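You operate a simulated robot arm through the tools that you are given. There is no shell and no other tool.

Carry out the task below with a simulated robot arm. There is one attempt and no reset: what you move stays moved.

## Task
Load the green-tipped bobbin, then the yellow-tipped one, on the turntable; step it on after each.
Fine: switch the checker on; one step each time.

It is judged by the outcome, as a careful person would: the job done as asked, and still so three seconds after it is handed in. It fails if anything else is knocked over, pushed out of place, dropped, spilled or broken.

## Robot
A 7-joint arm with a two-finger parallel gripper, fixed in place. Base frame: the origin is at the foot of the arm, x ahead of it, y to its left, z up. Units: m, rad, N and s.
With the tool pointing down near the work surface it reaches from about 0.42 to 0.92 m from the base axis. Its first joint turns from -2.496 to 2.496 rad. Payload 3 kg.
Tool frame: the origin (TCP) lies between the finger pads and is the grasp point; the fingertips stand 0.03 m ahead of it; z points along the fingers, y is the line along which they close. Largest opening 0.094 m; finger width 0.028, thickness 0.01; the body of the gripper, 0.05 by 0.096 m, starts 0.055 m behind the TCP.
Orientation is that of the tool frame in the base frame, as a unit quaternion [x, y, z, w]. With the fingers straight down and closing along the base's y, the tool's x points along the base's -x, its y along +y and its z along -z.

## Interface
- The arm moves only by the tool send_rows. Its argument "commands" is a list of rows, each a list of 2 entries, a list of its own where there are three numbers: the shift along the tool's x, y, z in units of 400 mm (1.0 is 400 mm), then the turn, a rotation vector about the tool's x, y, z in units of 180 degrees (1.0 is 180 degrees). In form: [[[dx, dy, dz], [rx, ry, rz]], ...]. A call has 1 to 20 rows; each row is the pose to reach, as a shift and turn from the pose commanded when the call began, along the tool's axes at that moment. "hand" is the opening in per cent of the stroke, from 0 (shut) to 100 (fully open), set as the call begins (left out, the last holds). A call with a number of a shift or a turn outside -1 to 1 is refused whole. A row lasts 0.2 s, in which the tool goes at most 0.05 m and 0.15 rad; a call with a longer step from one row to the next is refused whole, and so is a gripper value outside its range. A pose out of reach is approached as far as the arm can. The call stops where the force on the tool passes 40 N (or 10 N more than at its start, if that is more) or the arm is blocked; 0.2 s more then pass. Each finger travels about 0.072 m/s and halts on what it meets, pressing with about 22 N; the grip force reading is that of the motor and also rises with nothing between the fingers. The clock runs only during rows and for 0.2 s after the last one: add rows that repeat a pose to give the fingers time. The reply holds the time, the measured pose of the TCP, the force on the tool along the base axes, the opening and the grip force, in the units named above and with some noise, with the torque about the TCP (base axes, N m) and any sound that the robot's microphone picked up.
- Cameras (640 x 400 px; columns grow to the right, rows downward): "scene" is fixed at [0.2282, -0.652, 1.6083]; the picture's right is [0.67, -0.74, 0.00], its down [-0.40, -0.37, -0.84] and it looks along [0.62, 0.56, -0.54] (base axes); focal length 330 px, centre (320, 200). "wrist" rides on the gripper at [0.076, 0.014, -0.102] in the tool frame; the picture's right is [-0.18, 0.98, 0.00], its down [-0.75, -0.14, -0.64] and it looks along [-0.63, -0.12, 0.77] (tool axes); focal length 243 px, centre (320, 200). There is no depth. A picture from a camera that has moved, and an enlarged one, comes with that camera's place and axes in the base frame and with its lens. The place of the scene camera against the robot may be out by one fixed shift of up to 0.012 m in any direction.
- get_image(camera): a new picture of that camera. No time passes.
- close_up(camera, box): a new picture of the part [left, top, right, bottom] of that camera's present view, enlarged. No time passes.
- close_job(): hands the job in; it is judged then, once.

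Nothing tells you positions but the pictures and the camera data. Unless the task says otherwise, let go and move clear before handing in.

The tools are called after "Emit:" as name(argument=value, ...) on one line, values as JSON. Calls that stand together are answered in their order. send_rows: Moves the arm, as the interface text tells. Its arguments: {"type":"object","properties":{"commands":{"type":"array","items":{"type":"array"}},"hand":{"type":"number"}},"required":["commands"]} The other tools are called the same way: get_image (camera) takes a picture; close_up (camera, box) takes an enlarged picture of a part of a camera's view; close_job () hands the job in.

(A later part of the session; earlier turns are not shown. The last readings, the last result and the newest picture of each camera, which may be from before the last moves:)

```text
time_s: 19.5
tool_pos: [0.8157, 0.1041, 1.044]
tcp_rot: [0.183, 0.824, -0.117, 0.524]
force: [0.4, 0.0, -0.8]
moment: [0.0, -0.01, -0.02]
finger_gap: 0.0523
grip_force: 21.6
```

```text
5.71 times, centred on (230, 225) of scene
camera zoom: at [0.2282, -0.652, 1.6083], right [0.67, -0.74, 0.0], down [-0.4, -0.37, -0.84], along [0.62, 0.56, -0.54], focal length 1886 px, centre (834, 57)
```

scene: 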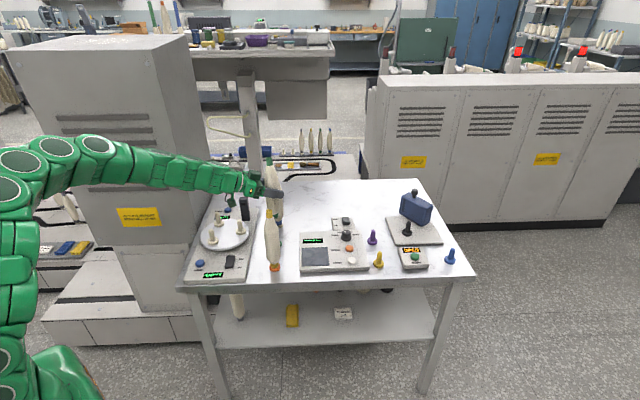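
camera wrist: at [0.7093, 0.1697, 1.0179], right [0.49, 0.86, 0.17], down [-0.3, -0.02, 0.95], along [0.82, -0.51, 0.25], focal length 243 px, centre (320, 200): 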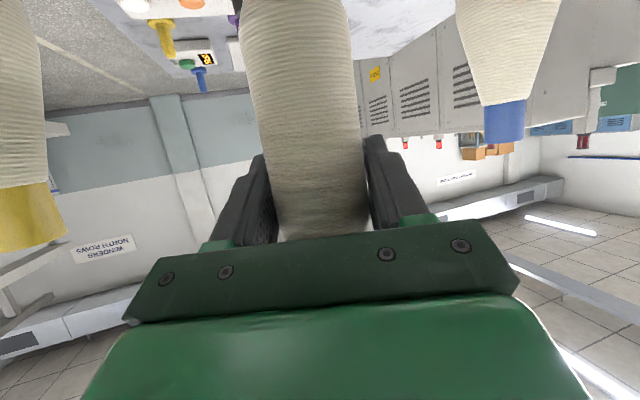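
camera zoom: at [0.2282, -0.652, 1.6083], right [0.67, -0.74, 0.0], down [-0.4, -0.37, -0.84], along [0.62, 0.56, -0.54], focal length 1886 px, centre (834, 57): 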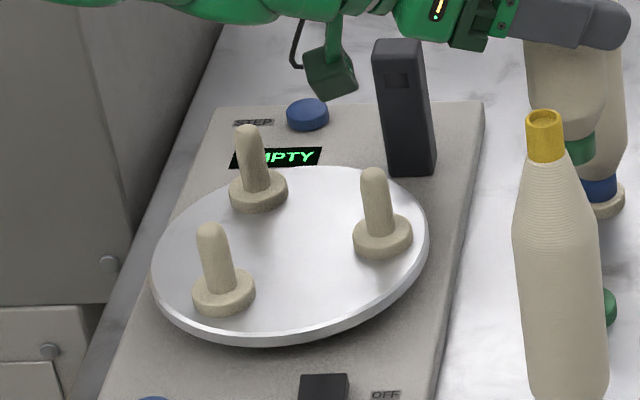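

The wrist and scene estimates of how the bobbin sits in the fingers disagree by a few millimetres, so I'll take a sharper look before moving.

Emit:
close_up(camera="scene", box=[258, 170, 298, 195])

Emit:
close_up(camera="scene", box=[258, 190, 298, 215])

Emit:
close_up(camera="scene", box=[210, 215, 250, 250])

```text
16.00 times, centred on (278, 182) of scene
camera zoom: at [0.2282, -0.652, 1.6083], right [0.67, -0.74, 0.0], down [-0.4, -0.37, -0.84], along [0.62, 0.56, -0.54], focal length 5281 px, centre (992, 480)
```

zoom: 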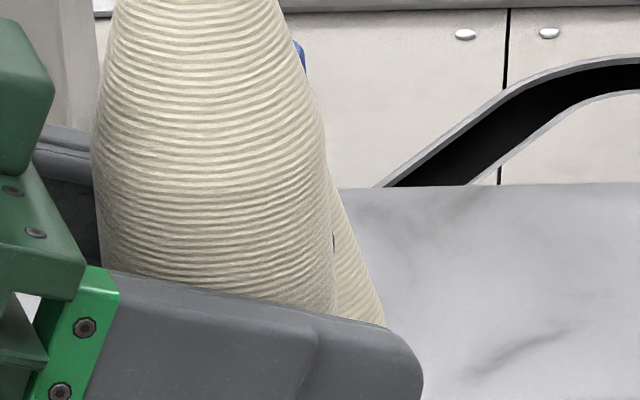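

```text
16.00 times, centred on (278, 202) of scene
camera zoom: at [0.2282, -0.652, 1.6083], right [0.67, -0.74, 0.0], down [-0.4, -0.37, -0.84], along [0.62, 0.56, -0.54], focal length 5281 px, centre (992, 160)
```

zoom: 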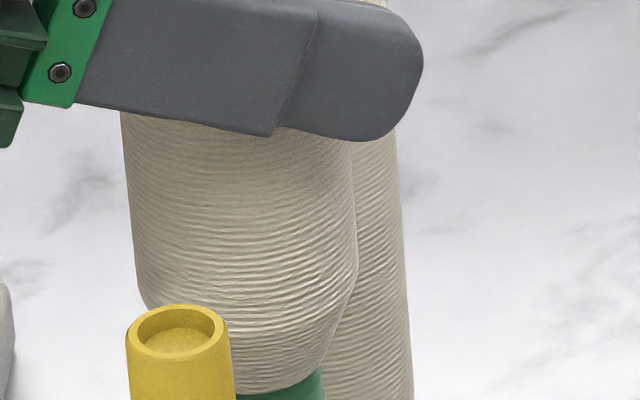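

```text
11.43 times, centred on (230, 232) of scene
camera zoom: at [0.2282, -0.652, 1.6083], right [0.67, -0.74, 0.0], down [-0.4, -0.37, -0.84], along [0.62, 0.56, -0.54], focal length 3772 px, centre (1349, -171)
```

zoom: 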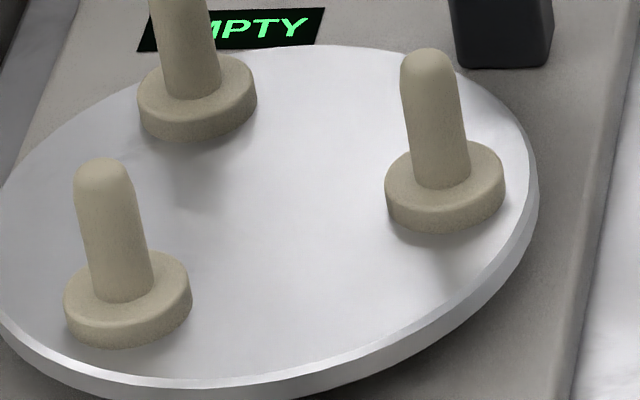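

In the sharp view the bobbin sits upright, centred in the grip within about 3 mm. Pin A is at about (0.635, 0.240) with its top near z 0.90. I'll carry the bobbin there and hover above the pin.

Emit:
send_rows(commands=[[[-0.0453, 0, -0.0211], [0, 0, 0]], [[-0.0161, 0.0145, -0.0837], [0, 0, 0]], [[0.0131, 0.029, -0.1463], [0, 0, 0]], [[0.0423, 0.0435, -0.209], [0, 0, 0]], [[0.0715, 0.058, -0.2716], [0, 0, 0]], [[0.1007, 0.0725, -0.3342], [0, 0, 0]], [[0.1298, 0.087, -0.3968], [0, 0, 0]], [[0.159, 0.1015, -0.4594], [0, 0, 0]], [[0.1882, 0.116, -0.522], [0, 0, 0]], [[0.1882, 0.116, -0.522], [0, 0, 0]], [[0.1882, 0.116, -0.522], [0, 0, 0]]])

Emit:
get_image(camera="scene")

Emit:
close_up(camera="scene", box=[190, 160, 270, 260])

Emit:
get_image(camera="wrist")

```text
time_s: 21.9
tool_pos: [0.6351, 0.2392, 1.0656]
tcp_rot: [0.183, 0.823, -0.117, 0.524]
force: [0.3, 0.0, -0.8]
moment: [-0.03, 0.01, 0.04]
finger_gap: 0.0518
grip_force: 22.2
```

```text
taken
```

scene: 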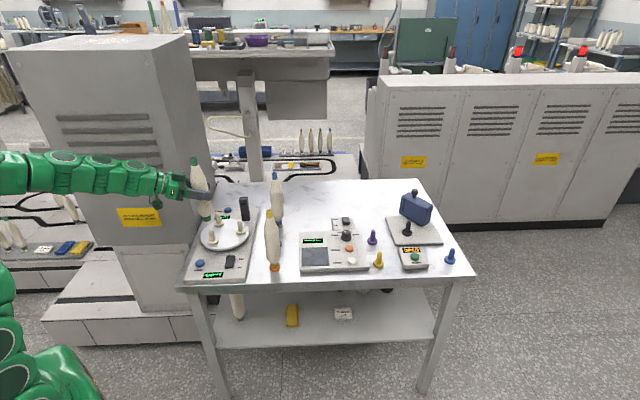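

```text
4.00 times, centred on (230, 210) of scene
camera zoom: at [0.2282, -0.652, 1.6083], right [0.67, -0.74, 0.0], down [-0.4, -0.37, -0.84], along [0.62, 0.56, -0.54], focal length 1320 px, centre (680, 160)
```

zoom: 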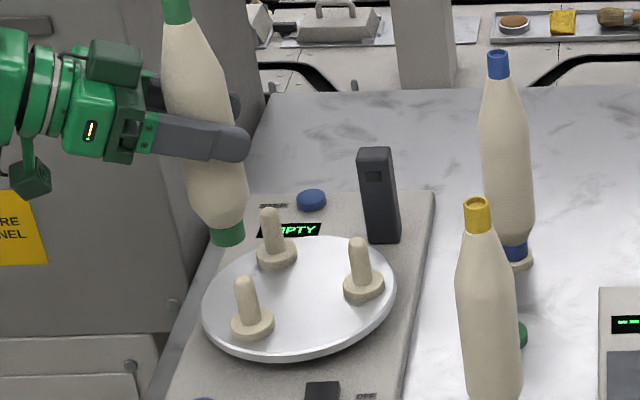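

```text
taken
camera wrist: at [0.5283, 0.3041, 1.0389], right [0.49, 0.86, 0.17], down [-0.3, -0.02, 0.95], along [0.82, -0.51, 0.25], focal length 243 px, centre (320, 200)
```

wrist: 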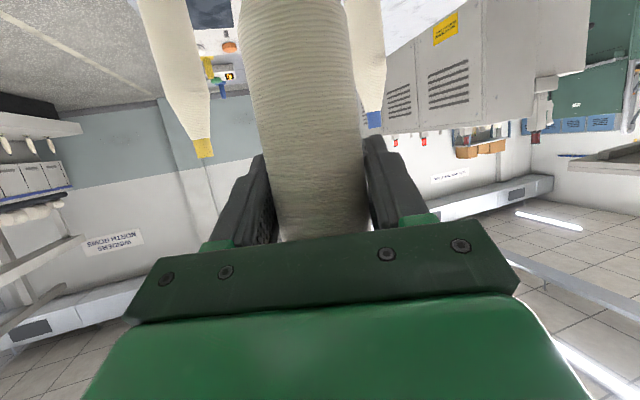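

The bobbin hangs upright just above and slightly left of pin A in the scene view. I'll zoom in for the exact offset.

Emit:
close_up(camera="scene", box=[225, 200, 273, 230])

Emit:
close_up(camera="scene", box=[225, 215, 273, 245])

Emit:
close_up(camera="scene", box=[190, 195, 238, 225])

Emit:
close_up(camera="scene", box=[190, 220, 238, 250])

```text
13.33 times, centred on (249, 215) of scene
camera zoom: at [0.2282, -0.652, 1.6083], right [0.67, -0.74, 0.0], down [-0.4, -0.37, -0.84], along [0.62, 0.56, -0.54], focal length 4401 px, centre (1267, 0)
```

zoom: 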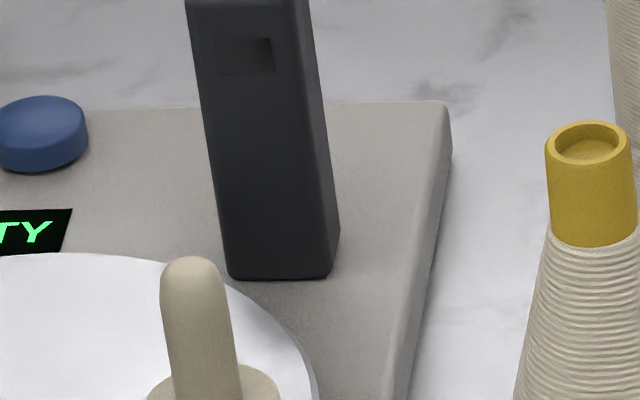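

```text
13.33 times, centred on (249, 230) of scene
camera zoom: at [0.2282, -0.652, 1.6083], right [0.67, -0.74, 0.0], down [-0.4, -0.37, -0.84], along [0.62, 0.56, -0.54], focal length 4401 px, centre (1267, -200)
```

zoom: 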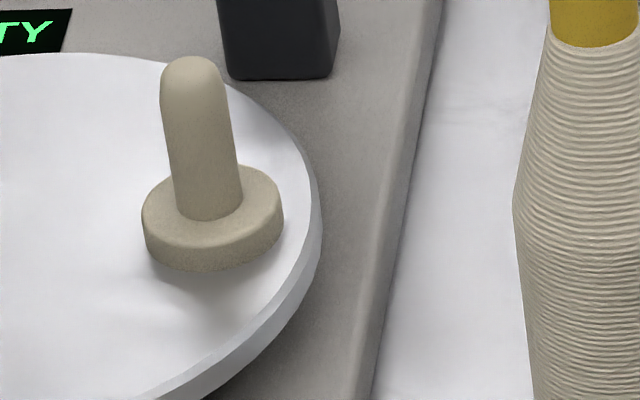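

```text
13.33 times, centred on (214, 210) of scene
camera zoom: at [0.2282, -0.652, 1.6083], right [0.67, -0.74, 0.0], down [-0.4, -0.37, -0.84], along [0.62, 0.56, -0.54], focal length 4401 px, centre (1733, 67)
```

zoom: 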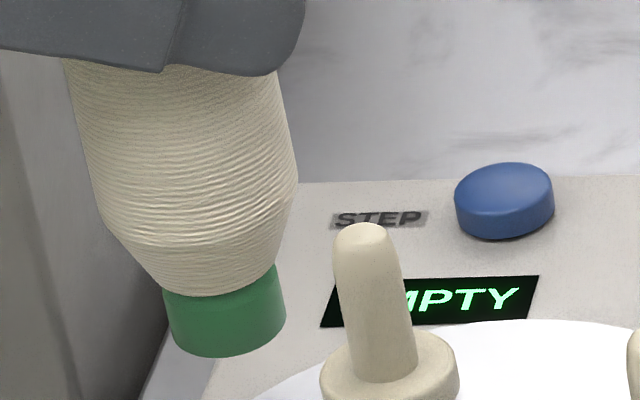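

```text
13.33 times, centred on (214, 235) of scene
camera zoom: at [0.2282, -0.652, 1.6083], right [0.67, -0.74, 0.0], down [-0.4, -0.37, -0.84], along [0.62, 0.56, -0.54], focal length 4401 px, centre (1733, -267)
```

zoom: 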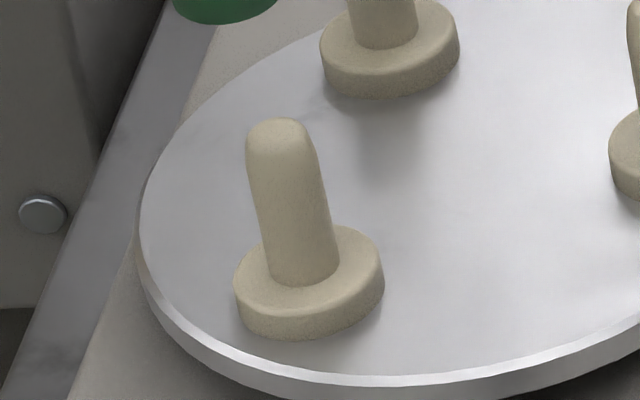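

The foot is about 37 mm above the pin top and 6–7 mm left in the scene. I'll correct that and lower to about 12 mm above the pin.

Emit:
send_rows(commands=[[[0.0166, -0.0009, 0.0138], [0, 0, 0]], [[0.0331, -0.0019, 0.0277], [0, 0, 0]], [[0.0497, -0.0028, 0.0415], [0, 0, 0]], [[0.0497, -0.0028, 0.0415], [0, 0, 0]]])

Emit:
close_up(camera="scene", box=[190, 205, 238, 235])

Emit:
close_up(camera="scene", box=[190, 220, 238, 250])

```text
time_s: 22.9
tool_pos: [0.6399, 0.237, 1.0405]
tcp_rot: [0.183, 0.823, -0.117, 0.525]
force: [0.4, 0.2, -0.5]
moment: [0.02, -0.01, -0.01]
finger_gap: 0.052
grip_force: 21.0
```

```text
13.33 times, centred on (214, 220) of scene
camera zoom: at [0.2282, -0.652, 1.6083], right [0.67, -0.74, 0.0], down [-0.4, -0.37, -0.84], along [0.62, 0.56, -0.54], focal length 4401 px, centre (1733, -67)
```

zoom: 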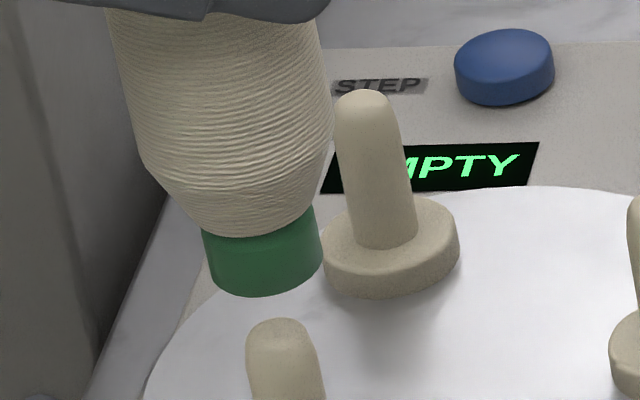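

```text
13.33 times, centred on (214, 235) of scene
camera zoom: at [0.2282, -0.652, 1.6083], right [0.67, -0.74, 0.0], down [-0.4, -0.37, -0.84], along [0.62, 0.56, -0.54], focal length 4401 px, centre (1733, -267)
```

zoom: 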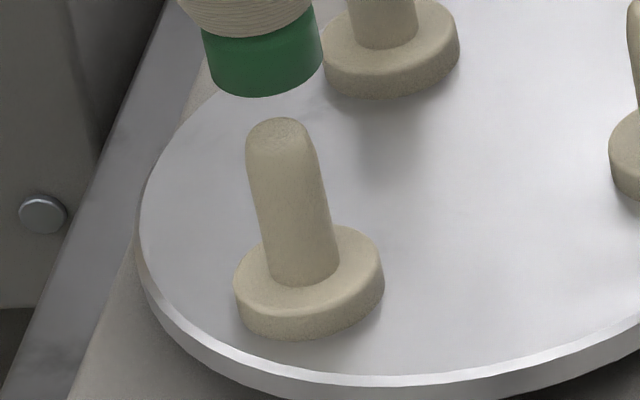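

The foot now lines up over pin A in the picture. I'll lower 20 mm gently, watching the force.

Emit:
send_rows(commands=[[[0.0113, 0, 0.0053], [0, 0, 0]], [[0.0227, 0, 0.0106], [0, 0, 0]], [[0.034, 0, 0.0158], [0, 0, 0]], [[0.0397, 0, 0.0185], [0, 0, 0]], [[0.0453, 0, 0.0211], [0, 0, 0]], [[0.0453, 0, 0.0211], [0, 0, 0]]])

Emit:
close_up(camera="scene", box=[190, 215, 238, 245])

```text
time_s: 24.3
tool_pos: [0.6405, 0.2356, 1.0204]
tcp_rot: [0.182, 0.824, -0.116, 0.525]
force: [0.6, 0.5, -0.9]
moment: [-0.01, 0.02, 0.02]
finger_gap: 0.0518
grip_force: 22.5
```

```text
13.33 times, centred on (214, 230) of scene
camera zoom: at [0.2282, -0.652, 1.6083], right [0.67, -0.74, 0.0], down [-0.4, -0.37, -0.84], along [0.62, 0.56, -0.54], focal length 4401 px, centre (1733, -200)
```

zoom: 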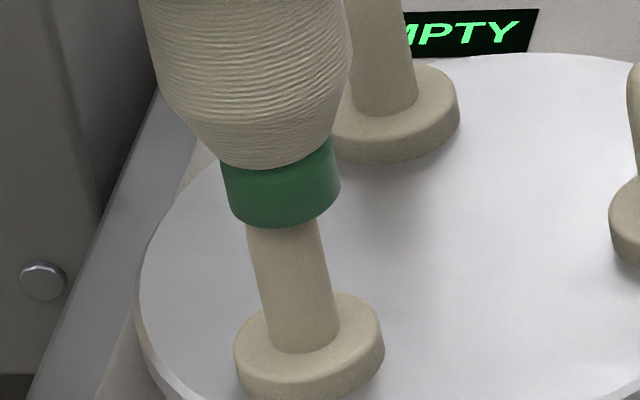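

There's no contact, and the tube appears to be going over the pin. I'll lower another 20 mm.

Emit:
send_rows(commands=[[[0.0113, 0, 0.0053], [0, 0, 0]], [[0.0227, 0, 0.0106], [0, 0, 0]], [[0.034, 0, 0.0158], [0, 0, 0]], [[0.0453, 0, 0.0211], [0, 0, 0]], [[0.0453, 0, 0.0211], [0, 0, 0]]])

Emit:
close_up(camera="scene", box=[190, 215, 238, 245])

```text
time_s: 25.5
tool_pos: [0.641, 0.2347, 1.0009]
tcp_rot: [0.182, 0.823, -0.116, 0.525]
force: [-0.3, 3.2, -0.1]
moment: [0.32, 0.01, -0.03]
finger_gap: 0.0521
grip_force: 22.1
```

```text
13.33 times, centred on (214, 230) of scene
camera zoom: at [0.2282, -0.652, 1.6083], right [0.67, -0.74, 0.0], down [-0.4, -0.37, -0.84], along [0.62, 0.56, -0.54], focal length 4401 px, centre (1733, -200)
```

zoom: 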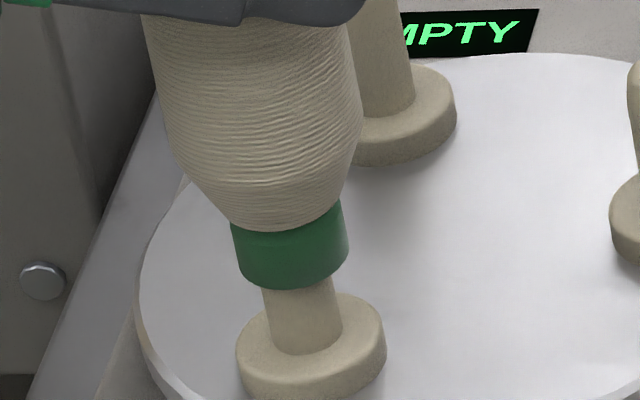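

The tube is on the pin, with a small sideways push in y. I'll ease 2 mm in +y and keep lowering.

Emit:
send_rows(commands=[[[0.0009, 0.0045, -0.0019], [0, 0, 0]], [[0.0077, 0.0045, 0.0013], [0, 0, 0]], [[0.0145, 0.0045, 0.0044], [0, 0, 0]], [[0.0213, 0.0045, 0.0076], [0, 0, 0]], [[0.0281, 0.0045, 0.0108], [0, 0, 0]], [[0.0281, 0.0045, 0.0108], [0, 0, 0]]])

Emit:
close_up(camera="scene", box=[190, 215, 238, 245])

```text
time_s: 26.9
tool_pos: [0.64, 0.2377, 0.9878]
tcp_rot: [0.183, 0.823, -0.117, 0.525]
force: [-2.6, -4.4, -3.7]
moment: [-0.35, 0.24, 0.02]
finger_gap: 0.0518
grip_force: 22.2
```

```text
13.33 times, centred on (214, 230) of scene
camera zoom: at [0.2282, -0.652, 1.6083], right [0.67, -0.74, 0.0], down [-0.4, -0.37, -0.84], along [0.62, 0.56, -0.54], focal length 4401 px, centre (1733, -200)
```

zoom: 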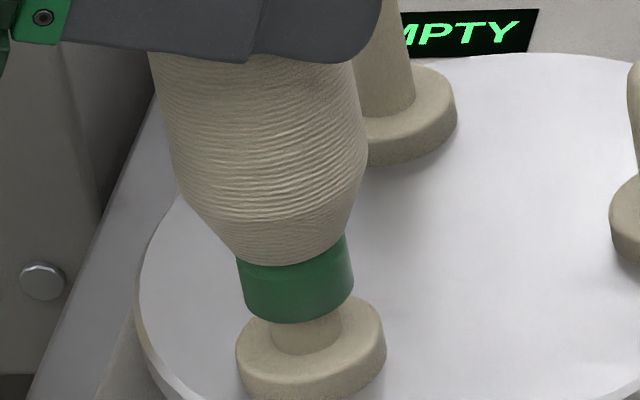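

Nearly there, slightly over-corrected. I'll ease back 1 mm and lower about 10 mm more.

Emit:
send_rows(commands=[[[0.0002, -0.0032, -0.0004], [0, 0, 0]], [[0.007, -0.0032, 0.0028], [0, 0, 0]], [[0.0138, -0.0032, 0.006], [0, 0, 0]], [[0.0206, -0.0032, 0.0091], [0, 0, 0]], [[0.0228, -0.0032, 0.0102], [0, 0, 0]], [[0.0228, -0.0032, 0.0102], [0, 0, 0]]])

Emit:
close_up(camera="scene", box=[190, 215, 238, 245])

```text
time_s: 28.3
tool_pos: [0.6391, 0.2365, 0.9791]
tcp_rot: [0.182, 0.823, -0.117, 0.525]
force: [0.1, 0.0, -0.9]
moment: [-0.01, 0.02, 0.01]
finger_gap: 0.0519
grip_force: 21.7
```

```text
13.33 times, centred on (214, 230) of scene
camera zoom: at [0.2282, -0.652, 1.6083], right [0.67, -0.74, 0.0], down [-0.4, -0.37, -0.84], along [0.62, 0.56, -0.54], focal length 4401 px, centre (1733, -200)
```

zoom: 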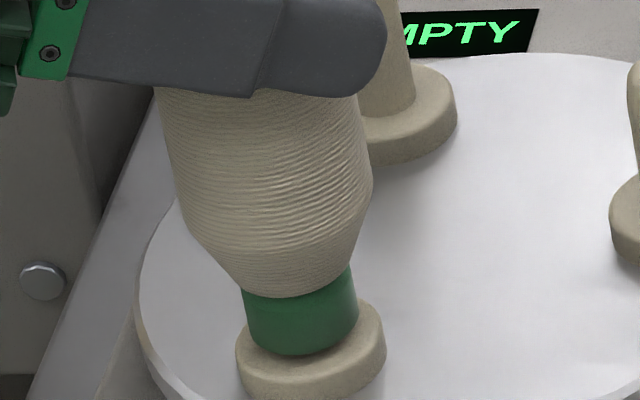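

Side forces are zero and the tube is almost at the collar. I'll lower a few millimetres until it seats.

Emit:
send_rows(commands=[[[0.0045, 0, 0.0021], [0, 0, 0]], [[0.0091, 0, 0.0042], [0, 0, 0]], [[0.0113, 0, 0.0053], [0, 0, 0]], [[0.0113, 0, 0.0053], [0, 0, 0]]])

Emit:
close_up(camera="scene", box=[190, 215, 238, 245])

```text
time_s: 29.3
tool_pos: [0.6395, 0.2349, 0.9744]
tcp_rot: [0.183, 0.823, -0.116, 0.525]
force: [-2.2, -0.5, 28.7]
moment: [0.01, -0.01, -0.07]
finger_gap: 0.0524
grip_force: 22.1
```

```text
13.33 times, centred on (214, 230) of scene
camera zoom: at [0.2282, -0.652, 1.6083], right [0.67, -0.74, 0.0], down [-0.4, -0.37, -0.84], along [0.62, 0.56, -0.54], focal length 4401 px, centre (1733, -200)
```

zoom: 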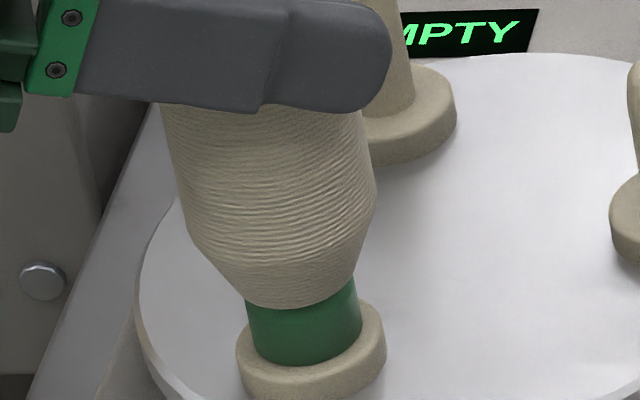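

Seated: about 29 N upward reaction. I'll relax 3 mm and open the fingers.

Emit:
send_rows(commands=[[[-0.0068, 0, -0.0032], [0, 0, 0]], [[-0.0068, 0, -0.0032], [0, 0, 0]]])

Emit:
send_rows(commands=[[[0, 0, 0], [0, 0, 0]], [[0, 0, 0], [0, 0, 0]], [[0, 0, 0], [0, 0, 0]]], hand=100)

Emit:
get_image(camera="wrist")

Emit:
close_up(camera="scene", box=[170, 160, 266, 260])

```text
time_s: 29.9
tool_pos: [0.6403, 0.2362, 0.9756]
tcp_rot: [0.182, 0.824, -0.116, 0.524]
force: [0.1, 0.0, -1.4]
moment: [0.0, 0.0, 0.04]
finger_gap: 0.0518
grip_force: 22.6
```

```text
time_s: 30.7
tool_pos: [0.6397, 0.2367, 0.9766]
tcp_rot: [0.183, 0.824, -0.117, 0.524]
force: [0.4, 0.6, -0.3]
moment: [-0.01, 0.01, 0.0]
finger_gap: 0.0942
grip_force: 0.1
```

```text
taken
camera wrist: at [0.5326, 0.3016, 0.9504], right [0.49, 0.86, 0.17], down [-0.3, -0.02, 0.95], along [0.82, -0.51, 0.25], focal length 243 px, centre (320, 200)
```

wrist: 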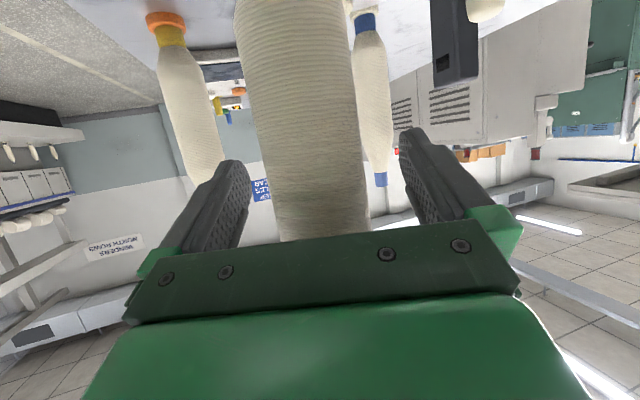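

```text
4.00 times, centred on (218, 210) of scene
camera zoom: at [0.2282, -0.652, 1.6083], right [0.67, -0.74, 0.0], down [-0.4, -0.37, -0.84], along [0.62, 0.56, -0.54], focal length 1320 px, centre (728, 160)
```

zoom: 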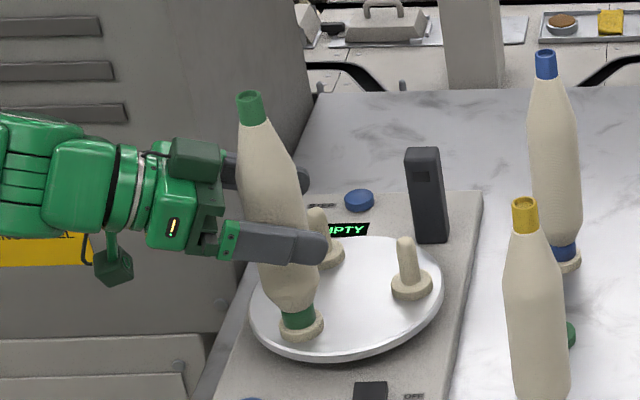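

The green bobbin stands on the pin by itself. I'll back straight out along the tool axis.

Emit:
send_rows(commands=[[[0, 0, -0.06], [0, 0, 0]], [[0, 0, -0.15], [0, 0, 0]], [[0, 0, -0.25], [0, 0, 0]], [[0, 0, -0.32], [0, 0, 0]], [[0, 0, -0.32], [0, 0, 0]]])

Emit:
get_image(camera="wrist")

Emit:
close_up(camera="scene", box=[150, 150, 310, 290])

```text
time_s: 32.1
tool_pos: [0.5468, 0.2626, 1.0115]
tcp_rot: [0.197, 0.825, -0.138, 0.511]
force: [-0.2, -0.1, 0.2]
moment: [0.0, 0.04, 0.01]
finger_gap: 0.0941
grip_force: 0.1
stopped in row 5: the arm was blocked; the commanded pose is now the measured one
```

```text
taken
camera wrist: at [0.4428, 0.3329, 0.9874], right [0.53, 0.84, 0.14], down [-0.27, 0.01, 0.96], along [0.8, -0.55, 0.23], focal length 243 px, centre (320, 200)
```

wrist: 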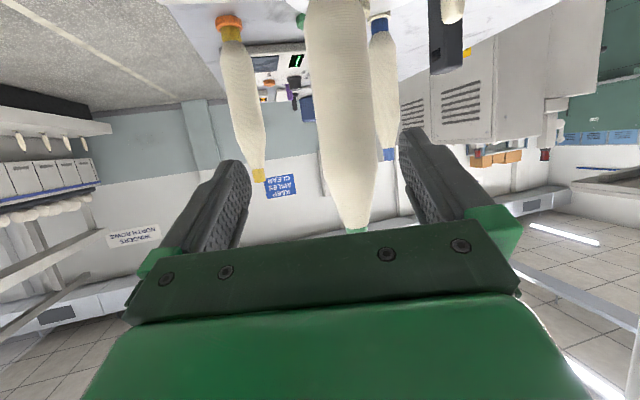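

```text
2.86 times, centred on (230, 220) of scene
camera zoom: at [0.2282, -0.652, 1.6083], right [0.67, -0.74, 0.0], down [-0.4, -0.37, -0.84], along [0.62, 0.56, -0.54], focal length 943 px, centre (577, 143)
```

zoom: 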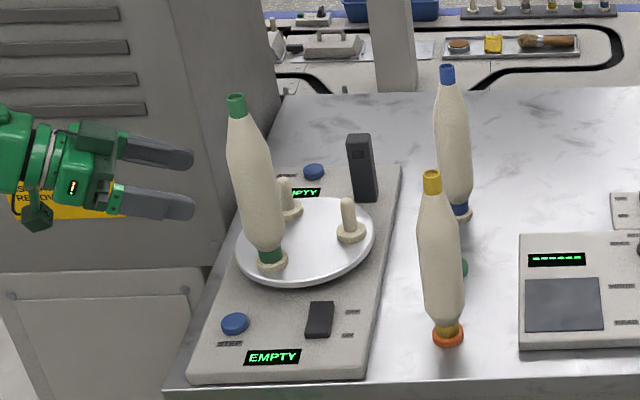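

The arm reached a joint limit at the end of the withdrawal, with no contact force, and the gripper is clear of the bobbin. I'll swing to a near-vertical 20° lean over the STEP button with the fingers shut.

Emit:
send_rows(commands=[[[0, 0, 0], [-0.016, 0.0339, -0.016]], [[0, 0, 0], [-0.032, 0.0677, -0.032]], [[0.02, -0.02, 0.03], [-0.048, 0.1016, -0.048]], [[0.05, -0.045, 0.065], [-0.064, 0.1355, -0.064]], [[0.08, -0.07, 0.1], [-0.08, 0.1694, -0.08]], [[0.11, -0.095, 0.14], [-0.096, 0.2032, -0.096]], [[0.1425, -0.1165, 0.1795], [-0.112, 0.2371, -0.1119]], [[0.1425, -0.1165, 0.1795], [-0.112, 0.2371, -0.1119]], [[0.1425, -0.1165, 0.1795], [-0.112, 0.2371, -0.1119]]], hand=0)

Emit:
get_image(camera="wrist")

Emit:
close_up(camera="scene", box=[150, 150, 310, 290])

```text
time_s: 34.1
tool_pos: [0.5596, 0.2045, 0.9346]
tcp_rot: [-0.004, 0.984, 0.002, 0.176]
force: [0.6, 1.0, 0.0]
moment: [0.0, -0.01, -0.01]
finger_gap: 0.0
grip_force: 22.0
```

```text
taken
camera wrist: at [0.453, 0.2171, 1.0034], right [0.17, 0.98, 0.07], down [0.49, -0.14, 0.86], along [0.86, -0.11, -0.5], focal length 243 px, centre (320, 200)
```

wrist: 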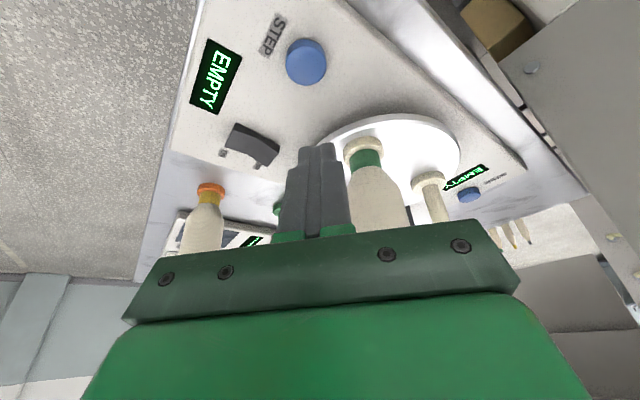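

```text
2.86 times, centred on (230, 220) of scene
camera zoom: at [0.2282, -0.652, 1.6083], right [0.67, -0.74, 0.0], down [-0.4, -0.37, -0.84], along [0.62, 0.56, -0.54], focal length 943 px, centre (577, 143)
```

zoom: 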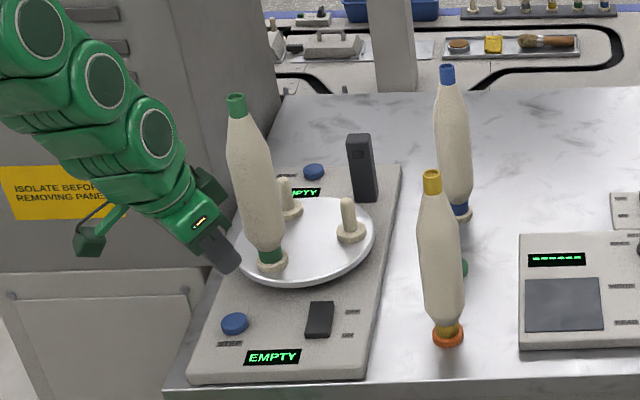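

The STEP button is at about (0.554, 0.200), with its top near z 0.828. I'll lower and press it once.

Emit:
send_rows(commands=[[[0.03, -0.0075, 0.07], [0, 0, 0]], [[0.0617, -0.0075, 0.148], [0, 0, 0]], [[0.0638, -0.0075, 0.154], [0, 0, 0]], [[0.066, -0.0075, 0.16], [0, 0, 0]], [[0.0681, -0.0075, 0.1658], [0, 0, 0]], [[0.0703, -0.0075, 0.1717], [0, 0, 0]], [[0.0724, -0.0075, 0.1776], [0, 0, 0]], [[0.0745, -0.0075, 0.1835], [0, 0, 0]], [[0.0767, -0.0075, 0.1894], [0, 0, 0]]])

Emit:
close_up(camera="scene", box=[150, 150, 310, 290])

```text
time_s: 35.7
tool_pos: [0.5574, 0.2013, 0.8598]
tcp_rot: [-0.003, 0.984, 0.002, 0.179]
force: [-6.9, -5.8, 31.7]
moment: [-0.18, 0.34, -0.05]
finger_gap: 0.0
grip_force: 22.0
heard: click
stopped in row 8: the force on the tool passed its limit at 42 N (the readings are from after the stop); the commanded pose is now the measured one
```

```text
2.86 times, centred on (230, 220) of scene
camera zoom: at [0.2282, -0.652, 1.6083], right [0.67, -0.74, 0.0], down [-0.4, -0.37, -0.84], along [0.62, 0.56, -0.54], focal length 943 px, centre (577, 143)
```

zoom: 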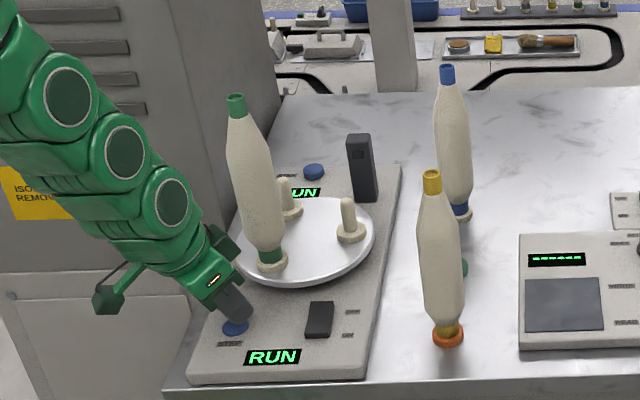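

Click heard and the display shows RUN, so the step has begun. I'll lift straight off and back away.

Emit:
send_rows(commands=[[[-0.02, 0, -0.05], [0, 0, 0]], [[-0.04, 0, -0.11], [0, 0, 0]], [[-0.05, 0, -0.2], [0, 0, 0]], [[-0.05, 0, -0.25], [0, 0, 0]], [[-0.05, 0, -0.25], [0, 0, 0]], [[-0.05, 0, -0.25], [0, 0, 0]], [[-0.05, 0, -0.25], [0, 0, 0]]])

Emit:
close_up(camera="scene", box=[150, 150, 310, 290])

```text
time_s: 37.3
tool_pos: [0.5411, 0.1999, 0.9577]
tcp_rot: [-0.002, 0.984, 0.002, 0.176]
force: [-0.7, -0.3, -0.5]
moment: [0.01, 0.01, 0.02]
finger_gap: 0.0
grip_force: 21.6
```

```text
2.86 times, centred on (230, 220) of scene
camera zoom: at [0.2282, -0.652, 1.6083], right [0.67, -0.74, 0.0], down [-0.4, -0.37, -0.84], along [0.62, 0.56, -0.54], focal length 943 px, centre (577, 143)
```

zoom: 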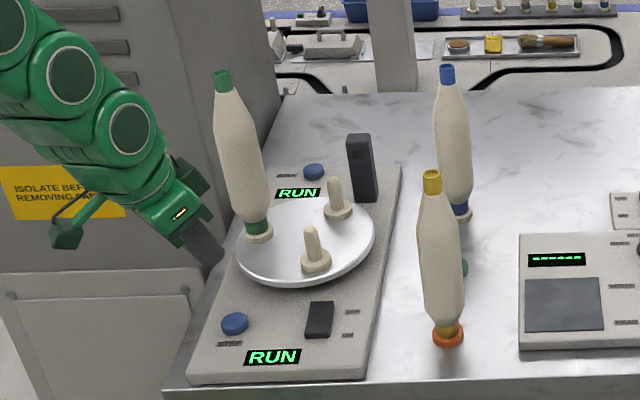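

The table is turning slowly with the bobbin carried along. I'll hold still and wait for it to finish.

Emit:
send_rows(commands=[[[0, 0, -0.03], [0, 0, 0]], [[0, 0, -0.03], [0, 0, 0]], [[0, 0, -0.03], [0, 0, 0]], [[0, 0, -0.03], [0, 0, 0]], [[0, 0, -0.03], [0, 0, 0]], [[0, 0, -0.03], [0, 0, 0]], [[0, 0, -0.03], [0, 0, 0]], [[0, 0, -0.03], [0, 0, 0]], [[0, 0, -0.03], [0, 0, 0]], [[0, 0, -0.03], [0, 0, 0]]])

Emit:
close_up(camera="scene", box=[150, 150, 310, 290])

Emit:
get_image(camera="wrist")

```text
time_s: 39.5
tool_pos: [0.5373, 0.1997, 0.9696]
tcp_rot: [-0.003, 0.984, 0.002, 0.177]
force: [0.0, 0.8, 0.7]
moment: [0.02, -0.01, 0.04]
finger_gap: 0.0
grip_force: 22.0
```

```text
2.86 times, centred on (230, 220) of scene
camera zoom: at [0.2282, -0.652, 1.6083], right [0.67, -0.74, 0.0], down [-0.4, -0.37, -0.84], along [0.62, 0.56, -0.54], focal length 943 px, centre (577, 143)
```

zoom: 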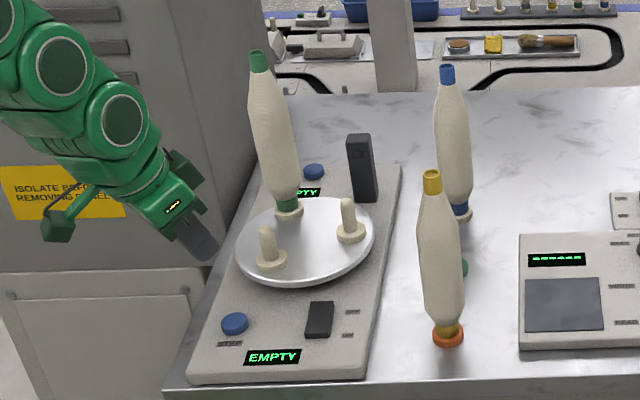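

```text
taken
camera wrist: at [0.4303, 0.2129, 1.0386], right [0.17, 0.98, 0.07], down [0.48, -0.14, 0.86], along [0.86, -0.11, -0.5], focal length 243 px, centre (320, 200)
```

wrist: 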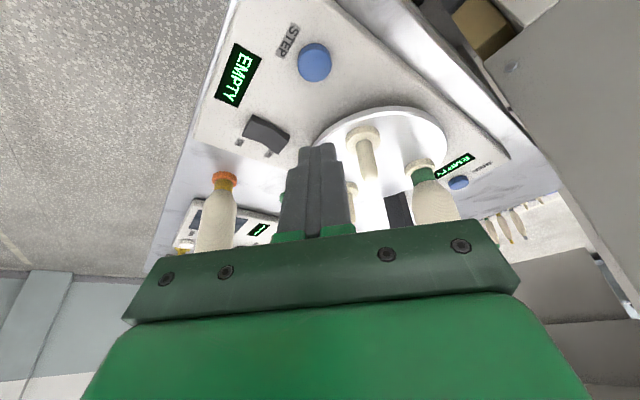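

The step was one third of a turn: green is now at the rear pin and a free pin is at the loading place. Yellow sits at about (0.725, 0.023); I'll open the hand and line up behind it at 65° tilt, azimuth 0.

Emit:
send_rows(commands=[[[-0.028, -0.063, 0.008], [0, -0.036, 0]], [[-0.056, -0.127, 0.016], [0, -0.072, 0]], [[-0.084, -0.19, 0.024], [0, -0.107, 0]], [[-0.111, -0.253, 0.032], [0, -0.143, 0]], [[-0.139, -0.316, 0.04], [0, -0.179, 0]], [[-0.167, -0.38, 0.048], [0, -0.214, 0]], [[-0.1946, -0.443, 0.0554], [0, -0.248, 0]], [[-0.1946, -0.443, 0.0554], [0, -0.248, 0]], [[-0.1946, -0.443, 0.0554], [0, -0.248, 0]]], hand=100)

Emit:
get_image(camera="wrist")

Emit:
close_up(camera="scene", box=[150, 150, 310, 290])

```text
time_s: 41.5
tool_pos: [0.6861, 0.0268, 0.9924]
tcp_rot: [-0.002, 0.843, 0.003, 0.537]
force: [-0.7, -0.4, 0.5]
moment: [-0.01, 0.0, 0.03]
finger_gap: 0.094
grip_force: 0.0
out of reach, approached as far as the arm can: row 4, 5, 6, 7, 8, 9
```

```text
taken
camera wrist: at [0.5614, 0.0398, 0.9661], right [0.07, 0.98, 0.17], down [-0.26, -0.15, 0.95], along [0.96, -0.11, 0.25], focal length 243 px, centre (320, 200)
```

wrist: 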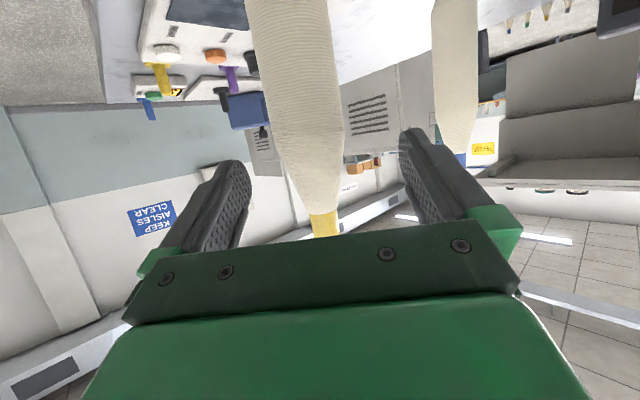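

```text
2.86 times, centred on (230, 220) of scene
camera zoom: at [0.2282, -0.652, 1.6083], right [0.67, -0.74, 0.0], down [-0.4, -0.37, -0.84], along [0.62, 0.56, -0.54], focal length 943 px, centre (577, 143)
```

zoom: 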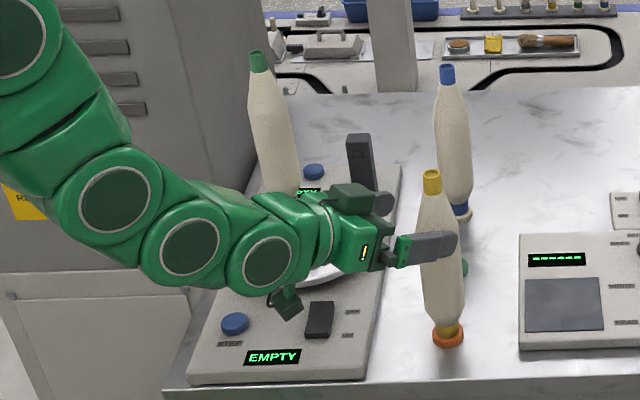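

The tilted arm can't come back that close to its base and stopped at (0.686, 0.027), clear and force-free, with yellow centred between the fingers. I'll move onto the approach line step by step.

Emit:
send_rows(commands=[[[0.007, -0.004, 0.1], [0, 0, 0]], [[0.007, -0.004, 0.2], [0, 0, 0]], [[0.007, -0.004, 0.22], [0, 0, 0]], [[0.007, -0.004, 0.22], [0, 0, 0]]])

Emit:
get_image(camera="wrist")

Emit:
close_up(camera="scene", box=[220, 190, 316, 290])

```text
time_s: 42.5
tool_pos: [0.7662, 0.0235, 0.9544]
tcp_rot: [-0.003, 0.842, 0.004, 0.539]
force: [-13.9, -2.7, 21.7]
moment: [0.05, 0.17, 0.04]
finger_gap: 0.0939
grip_force: 0.2
```

```text
taken
camera wrist: at [0.642, 0.0366, 0.9272], right [0.07, 0.98, 0.17], down [-0.27, -0.15, 0.95], along [0.96, -0.11, 0.25], focal length 243 px, centre (320, 200)
```

wrist: 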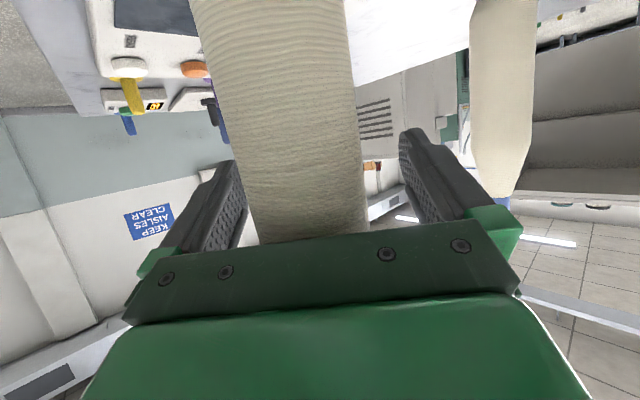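

```text
4.00 times, centred on (268, 240) of scene
camera zoom: at [0.2282, -0.652, 1.6083], right [0.67, -0.74, 0.0], down [-0.4, -0.37, -0.84], along [0.62, 0.56, -0.54], focal length 1320 px, centre (528, 40)
```

zoom: 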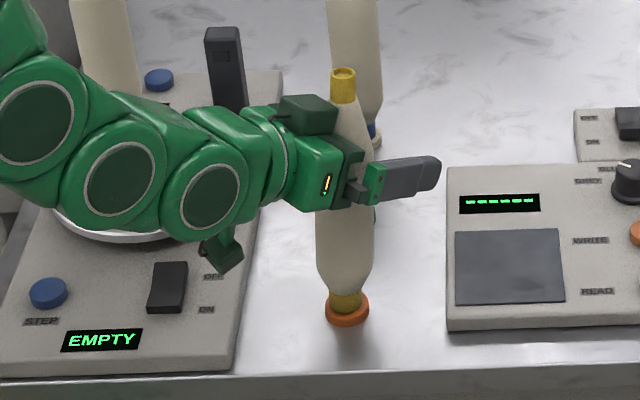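

I overshot: the reference was the reached pose, so the palm is pressing on the yellow bobbin. I'll back out slowly along the tool axis.

Emit:
send_rows(commands=[[[0, 0, -0.01], [0, 0, 0]], [[0, 0, -0.02], [0, 0, 0]], [[0, 0, -0.03], [0, 0, 0]], [[0, 0, -0.04], [0, 0, 0]], [[0, 0, -0.05], [0, 0, 0]], [[0, 0, -0.065], [0, 0, 0]], [[0, 0, -0.08], [0, 0, 0]], [[0, 0, -0.1], [0, 0, 0]], [[0, 0, -0.1], [0, 0, 0]]])

Emit:
get_image(camera="wrist")

Emit:
close_up(camera="scene", box=[220, 190, 316, 290])

Emit:
close_up(camera="scene", box=[180, 160, 300, 290])

```text
time_s: 44.5
tool_pos: [0.7282, 0.024, 0.9691]
tcp_rot: [-0.002, 0.844, 0.004, 0.537]
force: [0.3, -0.7, 0.2]
moment: [0.02, -0.02, -0.04]
finger_gap: 0.0938
grip_force: 0.1
```

```text
taken
camera wrist: at [0.6036, 0.037, 0.9425], right [0.07, 0.98, 0.17], down [-0.26, -0.15, 0.95], along [0.96, -0.11, 0.25], focal length 243 px, centre (320, 200)
```

wrist: 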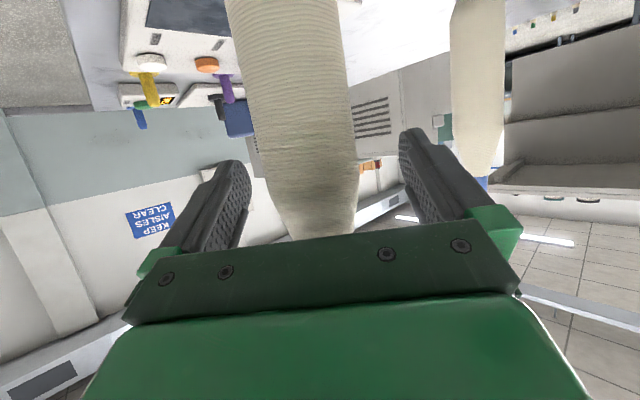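

```text
4.00 times, centred on (268, 240) of scene
camera zoom: at [0.2282, -0.652, 1.6083], right [0.67, -0.74, 0.0], down [-0.4, -0.37, -0.84], along [0.62, 0.56, -0.54], focal length 1320 px, centre (528, 40)
```

zoom: 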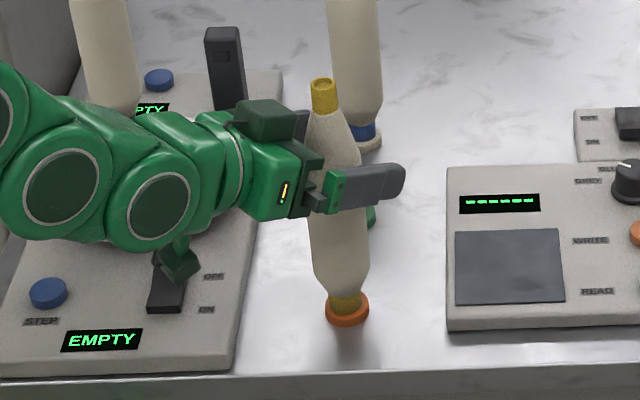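

```text
3.08 times, centred on (240, 225) of scene
camera zoom: at [0.2282, -0.652, 1.6083], right [0.67, -0.74, 0.0], down [-0.4, -0.37, -0.84], along [0.62, 0.56, -0.54], focal length 1016 px, centre (566, 123)
```

zoom: 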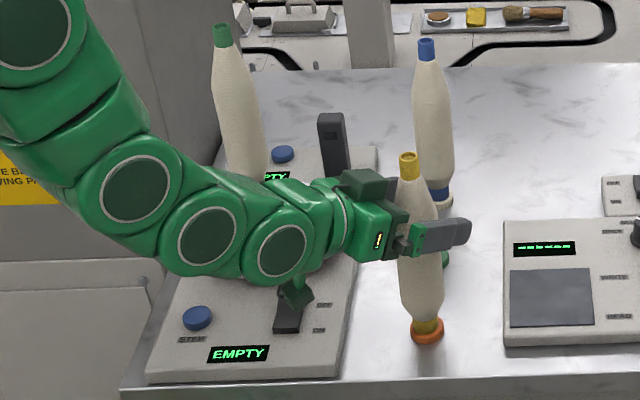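

The yellow bobbin settled back in the same place, upright. I'll lower vertically around it to grip height with a 3 mm sideways correction, then check.

Emit:
send_rows(commands=[[[0.025, -0.0075, 0.01], [0, 0, 0]], [[0.05, -0.0075, 0.021], [0, 0, 0]], [[0.076, -0.0075, 0.032], [0, 0, 0]], [[0.1018, -0.0075, 0.042], [0, 0, 0]], [[0.1018, -0.0075, 0.042], [0, 0, 0]]])

Emit:
close_up(camera="wrist", box=[230, 100, 390, 220])

Emit:
close_up(camera="scene", box=[240, 190, 304, 280])

```text
time_s: 45.7
tool_pos: [0.7262, 0.0204, 0.9231]
tcp_rot: [-0.002, 0.843, 0.003, 0.538]
force: [0.0, 0.2, 0.0]
moment: [-0.05, -0.02, 0.0]
finger_gap: 0.0942
grip_force: 0.1
```

```text
3.33 times, centred on (310, 160) of wrist
camera zoom: at [0.6023, 0.0335, 0.8969], right [0.07, 0.98, 0.17], down [-0.26, -0.15, 0.95], along [0.96, -0.11, 0.25], focal length 809 px, centre (353, 333)
```

zoom: 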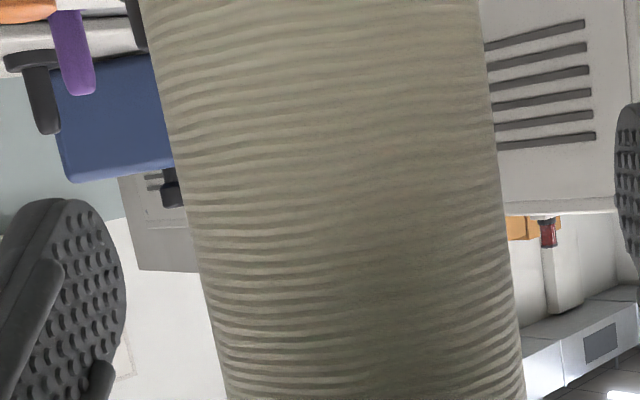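

```text
4.44 times, centred on (272, 235) of scene
camera zoom: at [0.2282, -0.652, 1.6083], right [0.67, -0.74, 0.0], down [-0.4, -0.37, -0.84], along [0.62, 0.56, -0.54], focal length 1467 px, centre (533, 44)
```

zoom: 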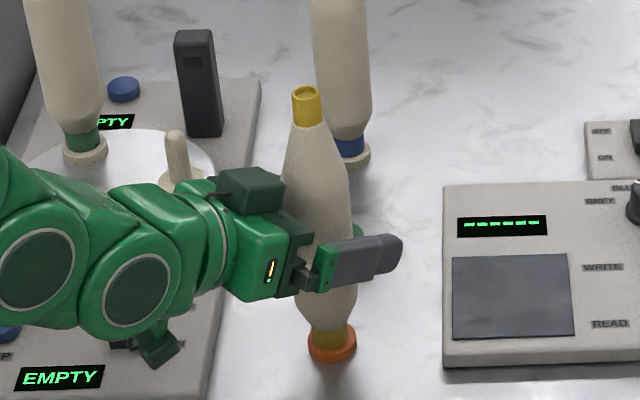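

No contact, and yellow is centred. I'll close and hold.

Emit:
send_rows(commands=[[[0, 0, 0], [0, 0, 0]], [[0, 0, 0], [0, 0, 0]], [[0, 0, 0], [0, 0, 0]], [[0, 0, 0], [0, 0, 0]]], hand=0)

```text
time_s: 46.7
tool_pos: [0.7273, 0.0201, 0.924]
tcp_rot: [-0.002, 0.843, 0.003, 0.537]
force: [0.3, 1.5, 0.9]
moment: [0.1, 0.02, -0.02]
finger_gap: 0.0515
grip_force: 22.5
```

Gripped at 51.5 mm. Lifting straight up 0.14 m.

Emit:
send_rows(commands=[[[-0.03, 0, -0.014], [0, 0, 0]], [[-0.09, 0, -0.042], [0, 0, 0]], [[-0.17, 0, -0.0793], [0, 0, 0]], [[-0.25, 0, -0.1166], [0, 0, 0]], [[-0.3172, 0, -0.1479], [0, 0, 0]], [[-0.3172, 0, -0.1479], [0, 0, 0]]])

Emit:
close_up(camera="scene", box=[180, 130, 310, 290])

```text
time_s: 48.1
tool_pos: [0.726, 0.0178, 1.0643]
tcp_rot: [-0.002, 0.843, 0.003, 0.538]
force: [-0.4, -0.4, -1.2]
moment: [0.02, 0.01, -0.01]
finger_gap: 0.0513
grip_force: 21.8
```

```text
2.50 times, centred on (245, 210) of scene
camera zoom: at [0.2282, -0.652, 1.6083], right [0.67, -0.74, 0.0], down [-0.4, -0.37, -0.84], along [0.62, 0.56, -0.54], focal length 825 px, centre (508, 175)
```

zoom: 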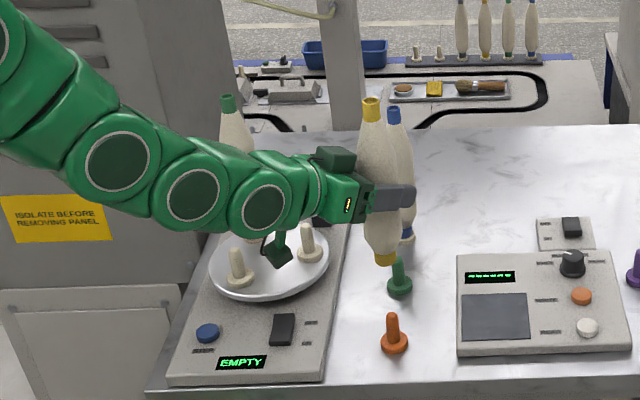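

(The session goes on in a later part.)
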